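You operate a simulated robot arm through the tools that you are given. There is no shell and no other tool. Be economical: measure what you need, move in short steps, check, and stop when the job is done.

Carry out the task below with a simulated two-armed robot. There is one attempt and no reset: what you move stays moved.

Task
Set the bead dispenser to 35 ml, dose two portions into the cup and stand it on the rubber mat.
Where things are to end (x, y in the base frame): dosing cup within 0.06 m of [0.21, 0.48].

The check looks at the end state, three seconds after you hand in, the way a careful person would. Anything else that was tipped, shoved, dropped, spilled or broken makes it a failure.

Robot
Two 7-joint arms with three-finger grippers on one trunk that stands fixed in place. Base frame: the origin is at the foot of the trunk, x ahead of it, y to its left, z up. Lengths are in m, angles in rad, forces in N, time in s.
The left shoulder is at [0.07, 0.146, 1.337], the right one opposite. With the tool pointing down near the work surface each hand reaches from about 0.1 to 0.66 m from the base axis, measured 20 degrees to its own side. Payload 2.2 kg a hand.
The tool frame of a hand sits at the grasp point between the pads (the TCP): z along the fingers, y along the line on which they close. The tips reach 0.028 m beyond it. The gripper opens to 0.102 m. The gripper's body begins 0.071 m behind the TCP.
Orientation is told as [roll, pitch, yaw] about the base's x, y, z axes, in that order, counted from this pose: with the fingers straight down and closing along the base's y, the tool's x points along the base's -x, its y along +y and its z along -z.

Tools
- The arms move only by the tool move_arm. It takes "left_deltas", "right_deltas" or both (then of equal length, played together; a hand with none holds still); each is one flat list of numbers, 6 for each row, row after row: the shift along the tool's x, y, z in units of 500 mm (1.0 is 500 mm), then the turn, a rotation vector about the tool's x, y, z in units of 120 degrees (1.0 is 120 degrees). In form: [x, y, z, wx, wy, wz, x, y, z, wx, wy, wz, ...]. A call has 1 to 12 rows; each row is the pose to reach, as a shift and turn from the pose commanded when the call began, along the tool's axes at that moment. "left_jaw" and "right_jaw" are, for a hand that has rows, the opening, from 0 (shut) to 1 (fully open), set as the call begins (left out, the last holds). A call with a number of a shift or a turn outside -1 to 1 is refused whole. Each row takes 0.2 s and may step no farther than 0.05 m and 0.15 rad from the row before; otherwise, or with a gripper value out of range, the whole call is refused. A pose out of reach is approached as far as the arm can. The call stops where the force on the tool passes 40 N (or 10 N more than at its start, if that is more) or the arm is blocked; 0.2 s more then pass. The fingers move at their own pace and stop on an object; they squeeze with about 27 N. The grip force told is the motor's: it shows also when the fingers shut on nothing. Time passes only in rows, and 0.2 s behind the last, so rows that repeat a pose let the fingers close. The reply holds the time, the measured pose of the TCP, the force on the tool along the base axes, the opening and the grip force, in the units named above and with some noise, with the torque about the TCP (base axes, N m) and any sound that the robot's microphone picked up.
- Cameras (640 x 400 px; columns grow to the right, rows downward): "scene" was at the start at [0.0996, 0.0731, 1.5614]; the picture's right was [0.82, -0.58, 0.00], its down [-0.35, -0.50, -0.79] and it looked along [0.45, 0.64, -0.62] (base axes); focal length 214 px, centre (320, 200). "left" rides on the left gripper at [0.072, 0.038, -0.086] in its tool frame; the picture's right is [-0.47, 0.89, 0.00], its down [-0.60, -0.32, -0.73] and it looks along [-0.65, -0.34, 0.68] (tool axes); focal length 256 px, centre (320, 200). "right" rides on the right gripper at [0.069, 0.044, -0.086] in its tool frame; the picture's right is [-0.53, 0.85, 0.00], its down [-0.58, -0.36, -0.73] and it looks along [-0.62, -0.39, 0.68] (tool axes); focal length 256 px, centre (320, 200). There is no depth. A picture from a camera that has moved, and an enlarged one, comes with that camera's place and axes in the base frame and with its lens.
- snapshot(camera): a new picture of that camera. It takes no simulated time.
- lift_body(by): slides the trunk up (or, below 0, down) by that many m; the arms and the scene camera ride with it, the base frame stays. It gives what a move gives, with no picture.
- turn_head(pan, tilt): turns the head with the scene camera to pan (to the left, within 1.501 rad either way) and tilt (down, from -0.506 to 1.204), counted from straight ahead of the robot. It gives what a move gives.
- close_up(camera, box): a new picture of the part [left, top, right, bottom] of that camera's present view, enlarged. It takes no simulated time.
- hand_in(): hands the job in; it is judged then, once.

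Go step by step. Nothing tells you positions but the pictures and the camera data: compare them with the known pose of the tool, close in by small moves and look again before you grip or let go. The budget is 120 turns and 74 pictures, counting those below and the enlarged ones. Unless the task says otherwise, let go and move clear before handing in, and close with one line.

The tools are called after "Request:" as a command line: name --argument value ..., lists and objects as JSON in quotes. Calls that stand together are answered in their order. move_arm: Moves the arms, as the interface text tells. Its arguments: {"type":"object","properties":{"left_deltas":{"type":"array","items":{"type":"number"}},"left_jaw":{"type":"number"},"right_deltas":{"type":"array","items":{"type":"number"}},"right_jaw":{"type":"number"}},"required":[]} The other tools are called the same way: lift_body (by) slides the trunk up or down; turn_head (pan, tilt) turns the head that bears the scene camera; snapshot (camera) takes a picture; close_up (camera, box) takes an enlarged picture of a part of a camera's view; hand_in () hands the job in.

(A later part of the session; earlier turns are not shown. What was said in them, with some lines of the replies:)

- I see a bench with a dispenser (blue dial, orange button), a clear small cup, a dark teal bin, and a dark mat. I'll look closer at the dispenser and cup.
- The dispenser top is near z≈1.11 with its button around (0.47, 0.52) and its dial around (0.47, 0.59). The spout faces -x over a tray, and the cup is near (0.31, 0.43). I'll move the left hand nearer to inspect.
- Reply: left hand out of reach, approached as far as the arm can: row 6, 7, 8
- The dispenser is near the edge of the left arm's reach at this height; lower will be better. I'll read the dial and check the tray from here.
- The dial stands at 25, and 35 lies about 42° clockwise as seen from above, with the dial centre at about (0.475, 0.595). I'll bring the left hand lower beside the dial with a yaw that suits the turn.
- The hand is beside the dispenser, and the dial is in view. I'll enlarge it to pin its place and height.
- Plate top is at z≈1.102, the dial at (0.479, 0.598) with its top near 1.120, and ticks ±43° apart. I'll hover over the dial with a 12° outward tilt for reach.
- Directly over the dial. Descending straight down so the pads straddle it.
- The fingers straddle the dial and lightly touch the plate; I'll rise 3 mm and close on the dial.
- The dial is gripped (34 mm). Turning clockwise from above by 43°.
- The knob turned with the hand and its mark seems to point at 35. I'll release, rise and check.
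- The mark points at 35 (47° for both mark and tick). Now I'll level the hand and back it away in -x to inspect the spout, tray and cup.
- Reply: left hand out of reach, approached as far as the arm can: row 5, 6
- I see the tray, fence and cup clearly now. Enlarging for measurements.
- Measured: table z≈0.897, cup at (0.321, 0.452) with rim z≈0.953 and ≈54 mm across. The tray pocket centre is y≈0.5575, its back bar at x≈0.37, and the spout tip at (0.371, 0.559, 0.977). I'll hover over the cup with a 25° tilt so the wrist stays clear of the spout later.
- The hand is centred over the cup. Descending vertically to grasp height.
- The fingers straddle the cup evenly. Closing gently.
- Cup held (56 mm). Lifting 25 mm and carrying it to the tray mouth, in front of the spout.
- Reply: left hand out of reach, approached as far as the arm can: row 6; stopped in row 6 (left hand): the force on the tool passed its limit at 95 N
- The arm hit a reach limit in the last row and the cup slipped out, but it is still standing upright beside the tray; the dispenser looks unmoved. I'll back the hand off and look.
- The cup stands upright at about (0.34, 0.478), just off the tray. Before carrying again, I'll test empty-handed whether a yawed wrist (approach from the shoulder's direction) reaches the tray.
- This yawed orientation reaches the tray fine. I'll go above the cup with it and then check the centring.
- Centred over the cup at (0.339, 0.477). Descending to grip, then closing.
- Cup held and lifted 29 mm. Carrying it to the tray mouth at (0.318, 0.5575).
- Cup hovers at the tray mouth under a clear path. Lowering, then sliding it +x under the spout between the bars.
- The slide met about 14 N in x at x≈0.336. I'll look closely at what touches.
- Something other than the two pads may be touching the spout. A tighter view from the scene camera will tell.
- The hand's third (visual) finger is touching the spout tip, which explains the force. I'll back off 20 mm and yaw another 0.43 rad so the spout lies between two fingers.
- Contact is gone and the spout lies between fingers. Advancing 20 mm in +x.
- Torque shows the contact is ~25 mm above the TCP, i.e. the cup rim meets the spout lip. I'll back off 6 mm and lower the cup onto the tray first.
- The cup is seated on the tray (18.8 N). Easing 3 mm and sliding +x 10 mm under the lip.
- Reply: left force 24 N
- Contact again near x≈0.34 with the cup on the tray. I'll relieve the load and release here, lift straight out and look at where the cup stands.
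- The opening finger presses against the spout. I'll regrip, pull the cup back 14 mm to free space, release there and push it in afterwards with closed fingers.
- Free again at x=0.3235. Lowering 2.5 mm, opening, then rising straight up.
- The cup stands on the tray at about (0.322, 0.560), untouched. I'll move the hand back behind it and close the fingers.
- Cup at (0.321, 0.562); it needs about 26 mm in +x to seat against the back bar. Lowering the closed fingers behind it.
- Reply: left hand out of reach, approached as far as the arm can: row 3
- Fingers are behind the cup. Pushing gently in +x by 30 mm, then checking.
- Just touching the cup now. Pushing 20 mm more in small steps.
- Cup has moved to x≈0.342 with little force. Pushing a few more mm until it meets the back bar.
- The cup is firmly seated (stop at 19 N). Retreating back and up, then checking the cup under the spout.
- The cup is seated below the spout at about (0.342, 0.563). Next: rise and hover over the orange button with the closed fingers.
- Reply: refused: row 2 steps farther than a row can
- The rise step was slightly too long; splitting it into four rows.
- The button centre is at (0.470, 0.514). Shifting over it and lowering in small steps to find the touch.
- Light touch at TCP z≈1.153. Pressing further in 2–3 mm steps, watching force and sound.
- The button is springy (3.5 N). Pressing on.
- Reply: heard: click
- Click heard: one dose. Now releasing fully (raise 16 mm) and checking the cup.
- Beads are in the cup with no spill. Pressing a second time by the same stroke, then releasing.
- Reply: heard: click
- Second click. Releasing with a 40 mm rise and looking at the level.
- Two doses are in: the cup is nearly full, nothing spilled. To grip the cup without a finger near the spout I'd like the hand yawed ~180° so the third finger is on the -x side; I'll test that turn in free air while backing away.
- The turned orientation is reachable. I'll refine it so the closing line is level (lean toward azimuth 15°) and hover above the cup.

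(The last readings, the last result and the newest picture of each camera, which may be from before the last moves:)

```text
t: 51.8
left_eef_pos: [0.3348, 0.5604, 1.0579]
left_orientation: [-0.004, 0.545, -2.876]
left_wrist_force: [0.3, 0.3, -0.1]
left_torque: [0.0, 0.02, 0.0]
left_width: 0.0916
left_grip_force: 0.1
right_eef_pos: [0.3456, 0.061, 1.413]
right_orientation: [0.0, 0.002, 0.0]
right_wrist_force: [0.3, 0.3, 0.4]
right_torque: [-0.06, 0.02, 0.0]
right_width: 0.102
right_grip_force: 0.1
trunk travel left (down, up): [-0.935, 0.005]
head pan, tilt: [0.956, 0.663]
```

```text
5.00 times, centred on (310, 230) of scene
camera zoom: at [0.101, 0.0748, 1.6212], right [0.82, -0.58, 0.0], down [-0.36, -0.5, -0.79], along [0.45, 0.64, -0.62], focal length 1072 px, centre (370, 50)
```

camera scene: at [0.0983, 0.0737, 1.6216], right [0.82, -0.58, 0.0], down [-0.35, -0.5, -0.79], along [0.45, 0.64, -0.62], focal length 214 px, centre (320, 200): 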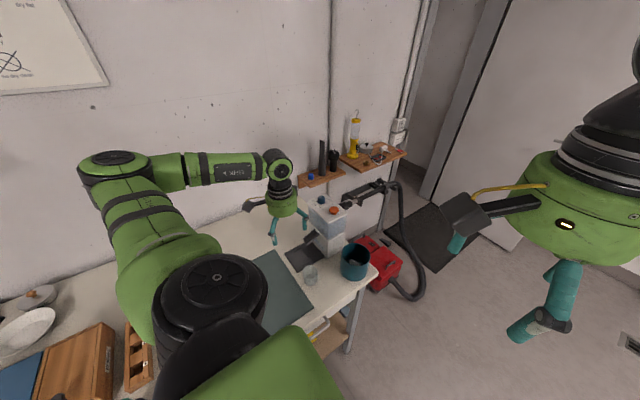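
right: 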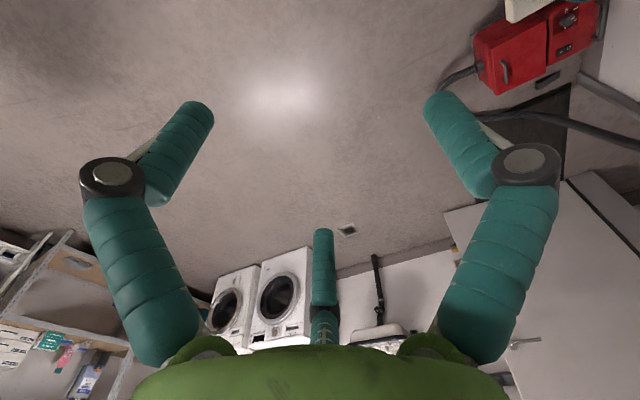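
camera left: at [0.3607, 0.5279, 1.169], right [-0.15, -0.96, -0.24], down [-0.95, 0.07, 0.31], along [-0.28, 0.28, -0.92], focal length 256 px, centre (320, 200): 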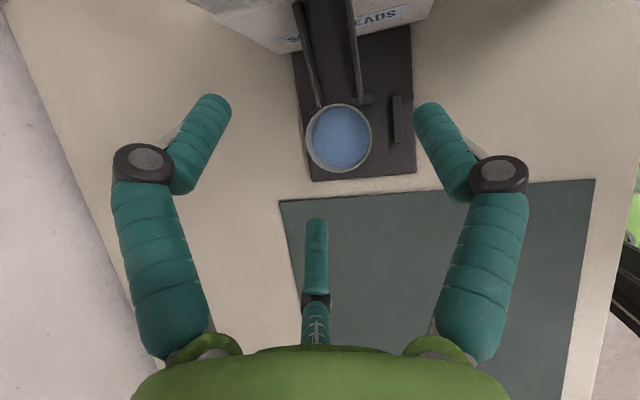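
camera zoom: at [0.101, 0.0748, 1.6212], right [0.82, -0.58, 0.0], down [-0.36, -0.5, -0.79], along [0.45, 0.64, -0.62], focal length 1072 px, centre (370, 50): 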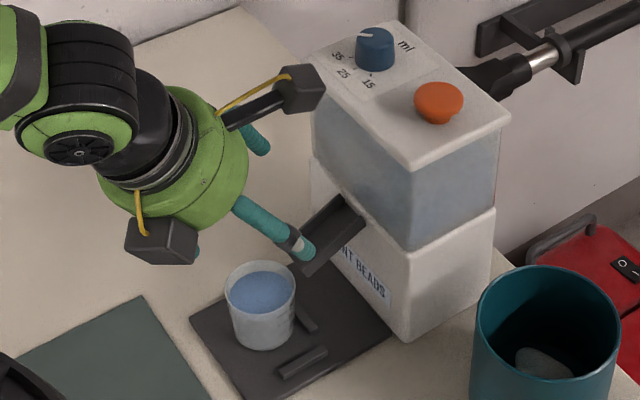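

The cup stands against the spout tip at about (0.343, 0.564), full of beads. Descending most of the way with open fingers, then a check.

Request:
move_arm --left_deltas '[-0.0227, -0.0007, 0.0408, 0, 0, 0, -0.0455, -0.0014, 0.0817, 0, 0, 0, -0.0682, -0.0021, 0.1225, 0, 0, 0]'

Request:
snapshot --camera "left"

```text
t: 52.6
left_eef_pos: [0.335, 0.5599, 0.9896]
left_orientation: [-0.006, 0.546, -2.878]
left_wrist_force: [0.3, 0.2, 0.3]
left_torque: [-0.01, 0.02, 0.05]
left_width: 0.0918
left_grip_force: 0.1
right_eef_pos: [0.3462, 0.0592, 1.4126]
right_orientation: [0.0, 0.0, 0.0]
right_wrist_force: [-0.3, -0.5, -0.7]
right_torque: [-0.03, -0.02, 0.02]
right_width: 0.1017
right_grip_force: 0.0
trunk travel left (down, up): [-0.935, 0.005]
head pan, tilt: [0.956, 0.663]
```

```text
11 pictures are left
camera left: at [0.3609, 0.5269, 1.1006], right [-0.15, -0.96, -0.25], down [-0.95, 0.07, 0.31], along [-0.28, 0.28, -0.92], focal length 256 px, centre (320, 200)
```

left: 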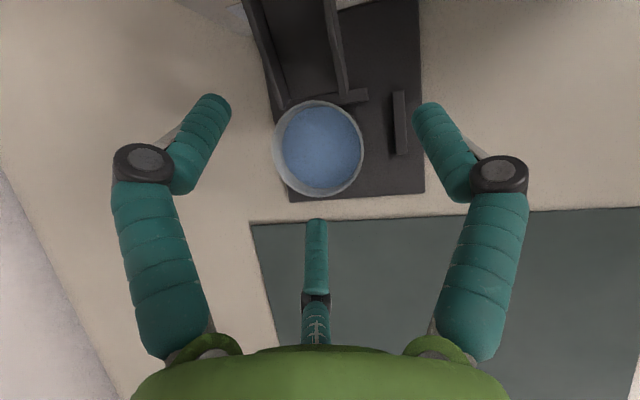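

Aligned; relative offset of cup from TCP is about (+13, +7) mm. Completing the descent with that correction.

Request:
move_arm --left_deltas '[-0.0097, -0.0026, 0.0311, 0, 0, 0, -0.0194, -0.0052, 0.0622, 0, 0, 0]'

Request:
snapshot --camera "left"

```text
t: 53.2
left_eef_pos: [0.3439, 0.5663, 0.9579]
left_orientation: [-0.006, 0.545, -2.88]
left_wrist_force: [-0.7, -0.2, -0.5]
left_torque: [0.0, -0.03, 0.02]
left_width: 0.0919
left_grip_force: 0.0
right_eef_pos: [0.3451, 0.06, 1.413]
right_orientation: [0.0, -0.001, 0.001]
right_wrist_force: [0.6, -0.4, -0.1]
right_torque: [-0.02, 0.01, -0.01]
right_width: 0.102
right_grip_force: 0.1
trunk travel left (down, up): [-0.935, 0.005]
head pan, tilt: [0.956, 0.663]
```

```text
10 pictures are left
camera left: at [0.3693, 0.5333, 1.0684], right [-0.15, -0.96, -0.24], down [-0.95, 0.07, 0.31], along [-0.28, 0.28, -0.92], focal length 256 px, centre (320, 200)
```

left: 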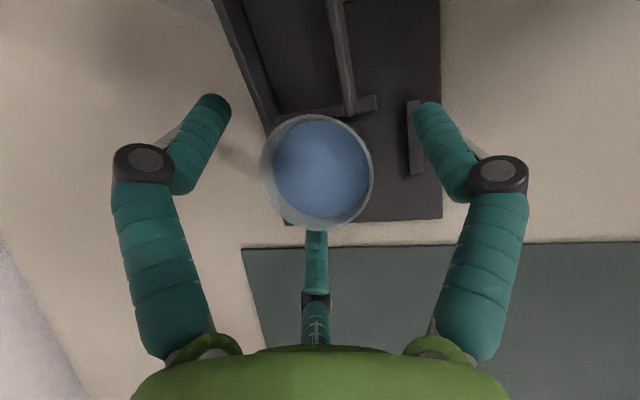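

Cup is centred between the fingers. Closing.

Request:
move_arm --left_deltas '[0, 0, 0, 0, 0, 0, 0, 0, 0, 0, 0, 0, 0, 0, 0, 0, 0, 0]' --left_jaw 0.4

Request:
snapshot --camera "left"

```text
t: 54.0
left_eef_pos: [0.3372, 0.5665, 0.9583]
left_orientation: [-0.006, 0.542, -2.879]
left_wrist_force: [-12.9, -0.6, 0.1]
left_torque: [0.04, 0.65, 0.0]
left_width: 0.0562
left_grip_force: 26.8
right_eef_pos: [0.3413, 0.0605, 1.413]
right_orientation: [0.0, -0.001, 0.002]
right_wrist_force: [1.5, 0.0, 1.0]
right_torque: [-0.02, 0.0, 0.01]
right_width: 0.102
right_grip_force: 0.1
trunk travel left (down, up): [-0.935, 0.005]
head pan, tilt: [0.956, 0.663]
```

```text
9 pictures are left
camera left: at [0.3645, 0.5332, 1.0688], right [-0.15, -0.96, -0.25], down [-0.95, 0.07, 0.32], along [-0.29, 0.28, -0.92], focal length 256 px, centre (320, 200)
```

left: 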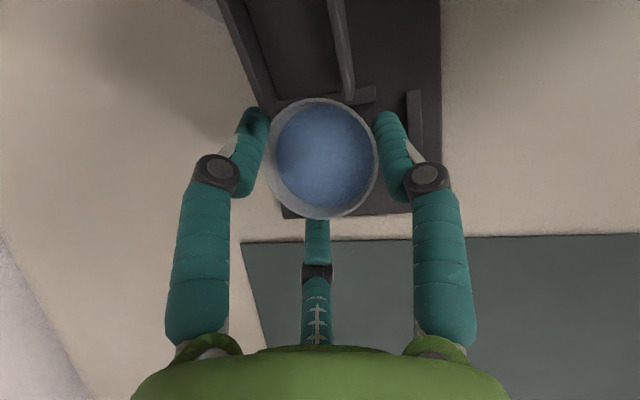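

The cup is gripped, base against the back bar. Sliding it out in -x, then lifting gently.

Request:
move_arm --left_deltas '[-0.0131, -0.0043, -0.0095, 0, 0, 0, -0.0261, -0.0087, -0.0191, 0, 0, 0, -0.0392, -0.013, -0.0286, 0, 0, 0]'

Request:
move_arm --left_deltas '[-0.0007, 0.0103, -0.0239, 0, 0, 0, -0.0013, 0.0205, -0.0479, 0, 0, 0, -0.002, 0.0308, -0.0718, 0, 0, 0]'

Request:
close_up --camera "scene" --box '[250, 190, 350, 290]'

```text
t: 54.8
left_eef_pos: [0.3164, 0.5662, 0.9606]
left_orientation: [-0.002, 0.548, -2.878]
left_wrist_force: [0.1, 0.2, -0.9]
left_torque: [-0.03, 0.01, -0.02]
left_width: 0.0556
left_grip_force: 26.9
left hand out of reach, approached as far as the arm can: row 1
right_eef_pos: [0.3433, 0.0605, 1.4118]
right_orientation: [0.001, -0.001, -0.001]
right_wrist_force: [-0.6, 0.3, 0.1]
right_torque: [-0.04, 0.0, 0.0]
right_width: 0.1019
right_grip_force: 0.1
trunk travel left (down, up): [-0.935, 0.005]
head pan, tilt: [0.956, 0.663]
```

```text
t: 55.6
left_eef_pos: [0.3022, 0.5452, 0.9923]
left_orientation: [-0.004, 0.546, -2.879]
left_wrist_force: [0.2, -0.5, -0.3]
left_torque: [0.01, 0.03, 0.02]
left_width: 0.0558
left_grip_force: 26.4
right_eef_pos: [0.3433, 0.0605, 1.4123]
right_orientation: [-0.001, 0.0, 0.001]
right_wrist_force: [0.7, 0.2, -0.3]
right_torque: [-0.01, 0.01, -0.01]
right_width: 0.1019
right_grip_force: 0.1
trunk travel left (down, up): [-0.935, 0.005]
head pan, tilt: [0.956, 0.663]
```

```text
4.00 times, centred on (300, 240) of scene
camera zoom: at [0.0995, 0.0728, 1.6214], right [0.82, -0.58, 0.0], down [-0.35, -0.5, -0.79], along [0.45, 0.64, -0.62], focal length 858 px, centre (400, 40)
```

zoom: 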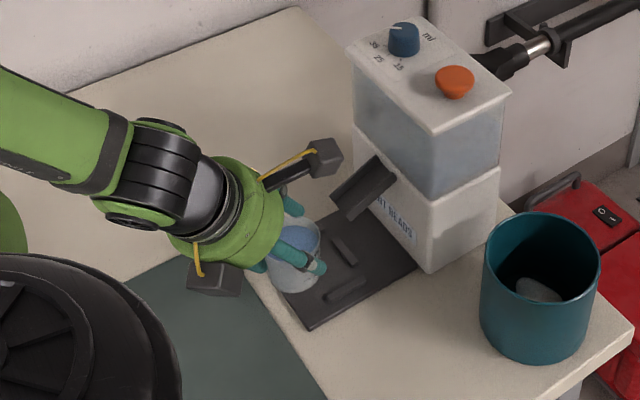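

Cup is held level and clear of the tray. Carrying toward the mat in small steps.

Request:
move_arm --left_deltas '[-0.0228, 0.0135, -0.014, 0, 0, 0, -0.0456, 0.0271, -0.0279, 0, 0, 0, -0.0684, 0.0406, -0.0419, 0, 0, 0]'

Request:
move_arm --left_deltas '[-0.0228, 0.0135, -0.014, 0, 0, 0, -0.0456, 0.0271, -0.0279, 0, 0, 0]'

```text
t: 56.4
left_eef_pos: [0.2678, 0.516, 0.9923]
left_orientation: [-0.006, 0.545, -2.881]
left_wrist_force: [-0.5, 0.2, -0.4]
left_torque: [0.01, -0.01, -0.01]
left_width: 0.0557
left_grip_force: 27.2
right_eef_pos: [0.3438, 0.0596, 1.4125]
right_orientation: [-0.001, 0.001, 0.0]
right_wrist_force: [0.2, -0.8, -0.2]
right_torque: [0.0, 0.0, 0.0]
right_width: 0.1019
right_grip_force: 0.1
trunk travel left (down, up): [-0.935, 0.005]
head pan, tilt: [0.956, 0.663]
```

```text
t: 57.0
left_eef_pos: [0.2457, 0.498, 0.9907]
left_orientation: [-0.006, 0.549, -2.878]
left_wrist_force: [-0.3, -0.3, -0.5]
left_torque: [0.0, 0.03, -0.02]
left_width: 0.0555
left_grip_force: 26.4
right_eef_pos: [0.3427, 0.0601, 1.4132]
right_orientation: [0.001, -0.002, 0.0]
right_wrist_force: [-0.3, 0.2, -0.4]
right_torque: [0.02, -0.03, 0.0]
right_width: 0.1021
right_grip_force: 0.1
trunk travel left (down, up): [-0.935, 0.005]
head pan, tilt: [0.956, 0.663]
```

Request:
move_arm --left_deltas '[-0.0241, 0.009, -0.0148, 0, 0, 0, -0.0482, 0.018, -0.0296, 0, 0, 0]'

Request:
snapshot --camera "left"

```text
t: 57.6
left_eef_pos: [0.2214, 0.4816, 0.9905]
left_orientation: [-0.009, 0.548, -2.882]
left_wrist_force: [0.0, -0.4, -0.6]
left_torque: [0.03, 0.01, 0.02]
left_width: 0.0556
left_grip_force: 26.6
right_eef_pos: [0.343, 0.0587, 1.4118]
right_orientation: [0.001, -0.002, 0.0]
right_wrist_force: [0.2, 0.7, 0.2]
right_torque: [0.0, -0.04, -0.03]
right_width: 0.1022
right_grip_force: 0.1
trunk travel left (down, up): [-0.935, 0.005]
head pan, tilt: [0.956, 0.663]
```

```text
7 pictures are left
camera left: at [0.2473, 0.4474, 1.1019], right [-0.15, -0.96, -0.25], down [-0.95, 0.07, 0.31], along [-0.28, 0.28, -0.92], focal length 256 px, centre (320, 200)
```

left: 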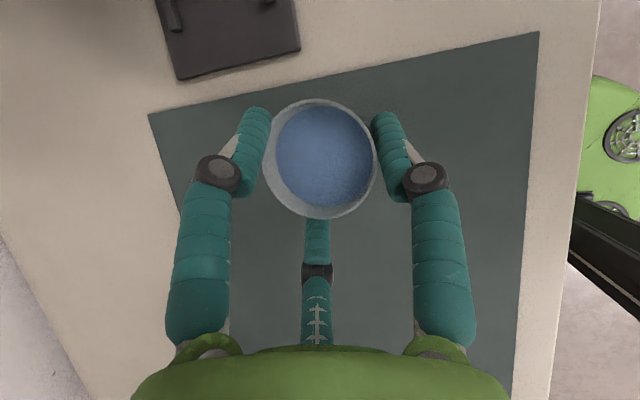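

The cup is over the mat. Lowering 30 mm, then feeling for contact.

Request:
move_arm --left_deltas '[-0.0105, 0, 0.0171, 0, 0, 0, -0.0209, 0, 0.0341, 0, 0, 0, -0.0314, 0, 0.0512, 0, 0, 0]'

Request:
move_arm --left_deltas '[-0.0021, 0, 0.0034, 0, 0, 0]'

Request:
move_arm --left_deltas '[-0.0021, 0, 0.0034, 0, 0, 0]'

```text
t: 58.4
left_eef_pos: [0.2219, 0.4867, 0.9792]
left_orientation: [-0.006, 0.544, -2.881]
left_wrist_force: [-0.3, -0.7, -1.5]
left_torque: [0.03, 0.02, 0.02]
left_width: 0.0552
left_grip_force: 27.2
left hand out of reach, approached as far as the arm can: row 2, 3
right_eef_pos: [0.3445, 0.0605, 1.4119]
right_orientation: [0.0, 0.0, 0.0]
right_wrist_force: [-0.1, 0.4, -0.1]
right_torque: [0.01, -0.02, 0.0]
right_width: 0.1023
right_grip_force: 0.0
trunk travel left (down, up): [-0.935, 0.005]
head pan, tilt: [0.956, 0.663]
```

```text
t: 58.8
left_eef_pos: [0.2214, 0.4869, 0.9785]
left_orientation: [-0.006, 0.546, -2.879]
left_wrist_force: [0.6, 0.6, -0.8]
left_torque: [0.03, 0.02, -0.01]
left_width: 0.0553
left_grip_force: 27.1
right_eef_pos: [0.3437, 0.0587, 1.4117]
right_orientation: [0.001, 0.0, 0.001]
right_wrist_force: [-0.4, 0.5, 0.3]
right_torque: [-0.02, 0.02, -0.01]
right_width: 0.1018
right_grip_force: 0.1
trunk travel left (down, up): [-0.935, 0.005]
head pan, tilt: [0.956, 0.663]
```

```text
t: 59.2
left_eef_pos: [0.2237, 0.4864, 0.9789]
left_orientation: [-0.006, 0.544, -2.88]
left_wrist_force: [0.7, 0.0, -1.4]
left_torque: [0.01, 0.03, -0.01]
left_width: 0.0553
left_grip_force: 27.1
left hand out of reach, approached as far as the arm can: row 1
right_eef_pos: [0.344, 0.0589, 1.4113]
right_orientation: [-0.001, 0.001, -0.001]
right_wrist_force: [-0.3, 0.4, -0.7]
right_torque: [0.04, 0.01, -0.04]
right_width: 0.1021
right_grip_force: 0.0
trunk travel left (down, up): [-0.935, 0.005]
head pan, tilt: [0.956, 0.663]
```

The arm's limit stops it at z≈0.979, but the trunk can lower instead. Sliding the trunk down 18 mm, then a bit more.

Request:
lift_body --by -0.018

Request:
lift_body --by -0.003

```text
t: 59.8
left_eef_pos: [0.2221, 0.4868, 0.9611]
left_orientation: [-0.006, 0.545, -2.879]
left_wrist_force: [0.0, -0.1, -1.5]
left_torque: [-0.01, 0.04, 0.02]
left_width: 0.0548
left_grip_force: 27.1
right_eef_pos: [0.3445, 0.0598, 1.3946]
right_orientation: [0.001, 0.0, 0.0]
right_wrist_force: [0.3, 0.1, 0.4]
right_torque: [0.02, -0.02, -0.01]
right_width: 0.102
right_grip_force: 0.2
trunk travel left (down, up): [-0.917, 0.023]
head pan, tilt: [0.956, 0.663]
```

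```text
t: 60.4
left_eef_pos: [0.2222, 0.4869, 0.9578]
left_orientation: [-0.004, 0.544, -2.88]
left_wrist_force: [-0.3, 0.2, -0.9]
left_torque: [0.01, 0.02, 0.03]
left_width: 0.0547
left_grip_force: 26.7
right_eef_pos: [0.3456, 0.0603, 1.3906]
right_orientation: [0.0, 0.001, -0.001]
right_wrist_force: [0.2, 0.5, -0.3]
right_torque: [0.01, 0.01, -0.01]
right_width: 0.1018
right_grip_force: 0.0
trunk travel left (down, up): [-0.914, 0.026]
head pan, tilt: [0.956, 0.663]
```

Request:
lift_body --by -0.003

Request:
lift_body --by -0.002

Request:
close_up --camera "scene" --box '[230, 200, 330, 300]'

```text
t: 60.9
left_eef_pos: [0.2218, 0.4868, 0.9567]
left_orientation: [-0.007, 0.547, -2.882]
left_wrist_force: [-2.0, 1.9, 10.3]
left_torque: [0.28, 0.13, 0.07]
left_width: 0.0546
left_grip_force: 26.6
right_eef_pos: [0.3437, 0.058, 1.3878]
right_orientation: [0.002, -0.002, 0.002]
right_wrist_force: [0.2, 0.1, -0.2]
right_torque: [-0.01, -0.02, -0.01]
right_width: 0.1021
right_grip_force: 0.0
trunk travel left (down, up): [-0.911, 0.029]
head pan, tilt: [0.956, 0.663]
```

```text
t: 61.4
left_eef_pos: [0.2214, 0.4862, 0.9557]
left_orientation: [-0.01, 0.552, -2.884]
left_wrist_force: [-2.5, 5.9, 26.7]
left_torque: [0.69, 0.15, 0.06]
left_width: 0.0549
left_grip_force: 27.3
right_eef_pos: [0.3427, 0.0579, 1.3869]
right_orientation: [0.0, -0.002, -0.001]
right_wrist_force: [1.2, -0.6, -0.4]
right_torque: [0.01, 0.02, 0.0]
right_width: 0.1018
right_grip_force: 0.0
trunk travel left (down, up): [-0.909, 0.031]
head pan, tilt: [0.956, 0.663]
```

```text
4.00 times, centred on (280, 250) of scene
camera zoom: at [0.0971, 0.07, 1.596], right [0.82, -0.58, 0.0], down [-0.35, -0.5, -0.79], along [0.46, 0.65, -0.61], focal length 858 px, centre (480, 0)
```

zoom: 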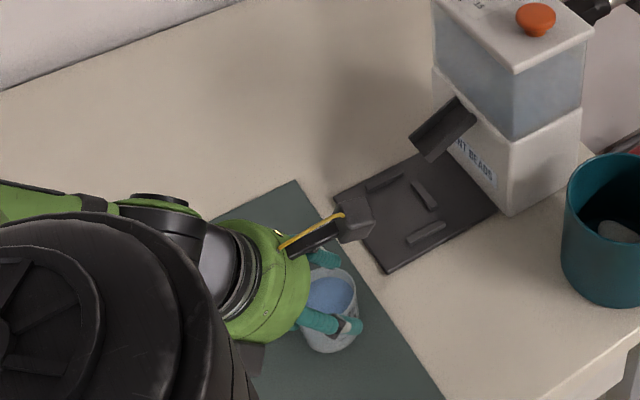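

Cup is on the mat (contact felt). Relieving the load 3 mm, then opening slowly.

Request:
lift_body --by 0.003

Request:
move_arm --left_deltas '[0, 0, 0, 0, 0, 0, 0, 0, 0, 0, 0, 0]' --left_jaw 0.6

Request:
move_arm --left_deltas '[0, 0, 0, 0, 0, 0, 0, 0, 0, 0, 0, 0]' --left_jaw 0.9

Request:
snapshot --camera "left"

```text
t: 61.9
left_eef_pos: [0.2221, 0.4863, 0.9554]
left_orientation: [-0.004, 0.543, -2.879]
left_wrist_force: [2.6, 3.3, 8.5]
left_torque: [0.32, -0.15, -0.06]
left_width: 0.0544
left_grip_force: 27.0
right_eef_pos: [0.3441, 0.06, 1.3889]
right_orientation: [0.002, 0.0, 0.0]
right_wrist_force: [0.6, 0.5, 0.9]
right_torque: [0.03, 0.0, -0.02]
right_width: 0.1017
right_grip_force: 0.1
trunk travel left (down, up): [-0.912, 0.028]
head pan, tilt: [0.956, 0.663]
```

```text
t: 62.5
left_eef_pos: [0.2212, 0.4864, 0.9557]
left_orientation: [-0.005, 0.545, -2.88]
left_wrist_force: [0.0, -1.2, 0.1]
left_torque: [0.0, 0.02, -0.01]
left_width: 0.0612
left_grip_force: 0.2
right_eef_pos: [0.3442, 0.0598, 1.3886]
right_orientation: [0.001, 0.0, -0.001]
right_wrist_force: [0.1, -0.2, 0.2]
right_torque: [-0.01, -0.03, 0.0]
right_width: 0.1022
right_grip_force: 0.1
trunk travel left (down, up): [-0.912, 0.028]
head pan, tilt: [0.956, 0.663]
```

```text
t: 63.1
left_eef_pos: [0.2221, 0.487, 0.9573]
left_orientation: [-0.004, 0.545, -2.878]
left_wrist_force: [-0.5, -0.8, -0.4]
left_torque: [0.0, -0.04, 0.01]
left_width: 0.092
left_grip_force: 0.1
right_eef_pos: [0.3443, 0.0604, 1.3898]
right_orientation: [0.0, 0.0, 0.0]
right_wrist_force: [-0.4, 0.8, 0.6]
right_torque: [0.01, -0.03, 0.03]
right_width: 0.1021
right_grip_force: 0.1
trunk travel left (down, up): [-0.912, 0.028]
head pan, tilt: [0.956, 0.663]
```

```text
5 pictures are left
camera left: at [0.248, 0.4537, 1.0668], right [-0.15, -0.96, -0.25], down [-0.95, 0.07, 0.31], along [-0.28, 0.28, -0.92], focal length 256 px, centre (320, 200)
```

left: 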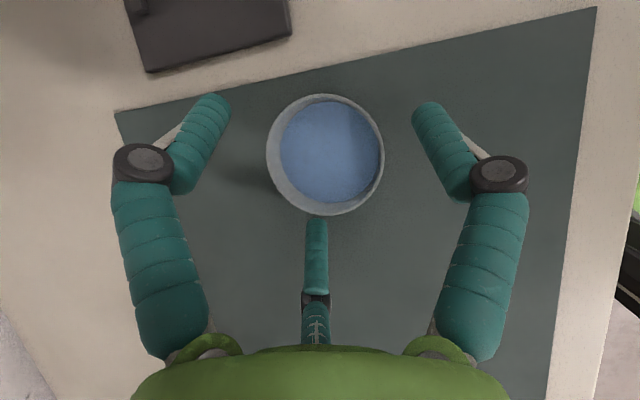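

The cup stands free on the mat with all beads. Rising straight up, first by the trunk then by the arm.

Request:
lift_body --by 0.027

Request:
move_arm --left_deltas '[0.0314, 0, -0.0512, 0, 0, 0, 0.0627, 0, -0.1023, 0, 0, 0, 0.0941, 0, -0.1535, 0, 0, 0, 0.1255, 0, -0.2047, 0, 0, 0]'

Request:
snapshot --camera "left"

Request:
snapshot --camera "scene"

```text
t: 63.9
left_eef_pos: [0.2214, 0.4858, 0.9832]
left_orientation: [-0.005, 0.548, -2.88]
left_wrist_force: [0.6, -0.6, 0.5]
left_torque: [0.02, 0.0, 0.01]
left_width: 0.0917
left_grip_force: 0.1
right_eef_pos: [0.3443, 0.0594, 1.4153]
right_orientation: [-0.001, 0.001, -0.001]
right_wrist_force: [0.0, 0.0, -0.1]
right_torque: [-0.03, -0.03, 0.03]
right_width: 0.1018
right_grip_force: 0.0
trunk travel left (down, up): [-0.939, 0.001]
head pan, tilt: [0.956, 0.663]
```

```text
t: 64.8
left_eef_pos: [0.2226, 0.4881, 1.1031]
left_orientation: [-0.008, 0.544, -2.88]
left_wrist_force: [0.9, -0.4, 0.4]
left_torque: [0.03, 0.0, 0.0]
left_width: 0.0919
left_grip_force: 0.1
right_eef_pos: [0.3437, 0.0586, 1.4158]
right_orientation: [0.001, -0.001, -0.001]
right_wrist_force: [0.2, 0.7, 0.0]
right_torque: [0.03, -0.03, 0.02]
right_width: 0.102
right_grip_force: 0.2
trunk travel left (down, up): [-0.939, 0.001]
head pan, tilt: [0.956, 0.663]
```

```text
4 pictures are left
camera left: at [0.2483, 0.4543, 1.2144], right [-0.15, -0.96, -0.25], down [-0.95, 0.07, 0.31], along [-0.28, 0.28, -0.92], focal length 256 px, centre (320, 200)
```

left: 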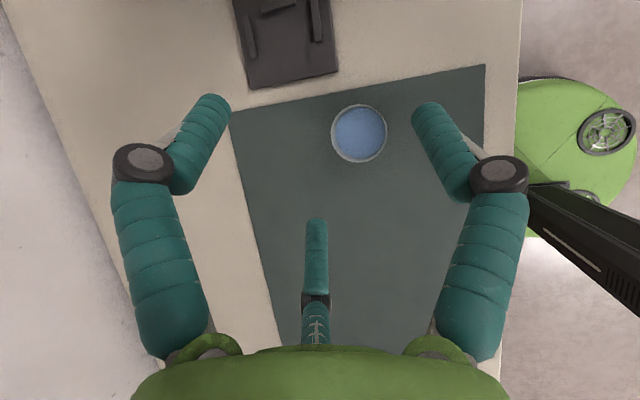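

```text
3 pictures are left
camera scene: at [0.0994, 0.0721, 1.6254], right [0.82, -0.58, 0.0], down [-0.35, -0.5, -0.79], along [0.45, 0.64, -0.62], focal length 214 px, centre (320, 200)
```

scene: 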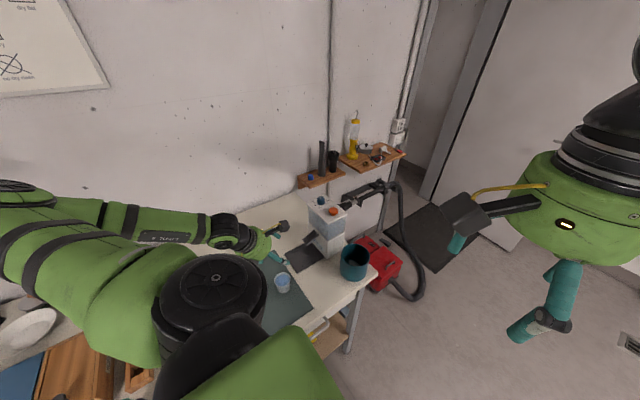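

The dispenser is set to 35 and has given two doses. The full cup stands upright on the mat at about (0.235, 0.483), with nothing spilled and the hand clear, so I'm handing in.

Request:
hand_in

```text
The job is handed in.
```

I set the dispenser to 35 ml, dosed two portions into the cup and stood it on the rubber mat at about (0.235, 0.483), roughly 0.025 m from the target. On my first attempt to move the cup, still empty, it slipped out of the grip but stayed upright, and I saw no spills and nothing else out of place.
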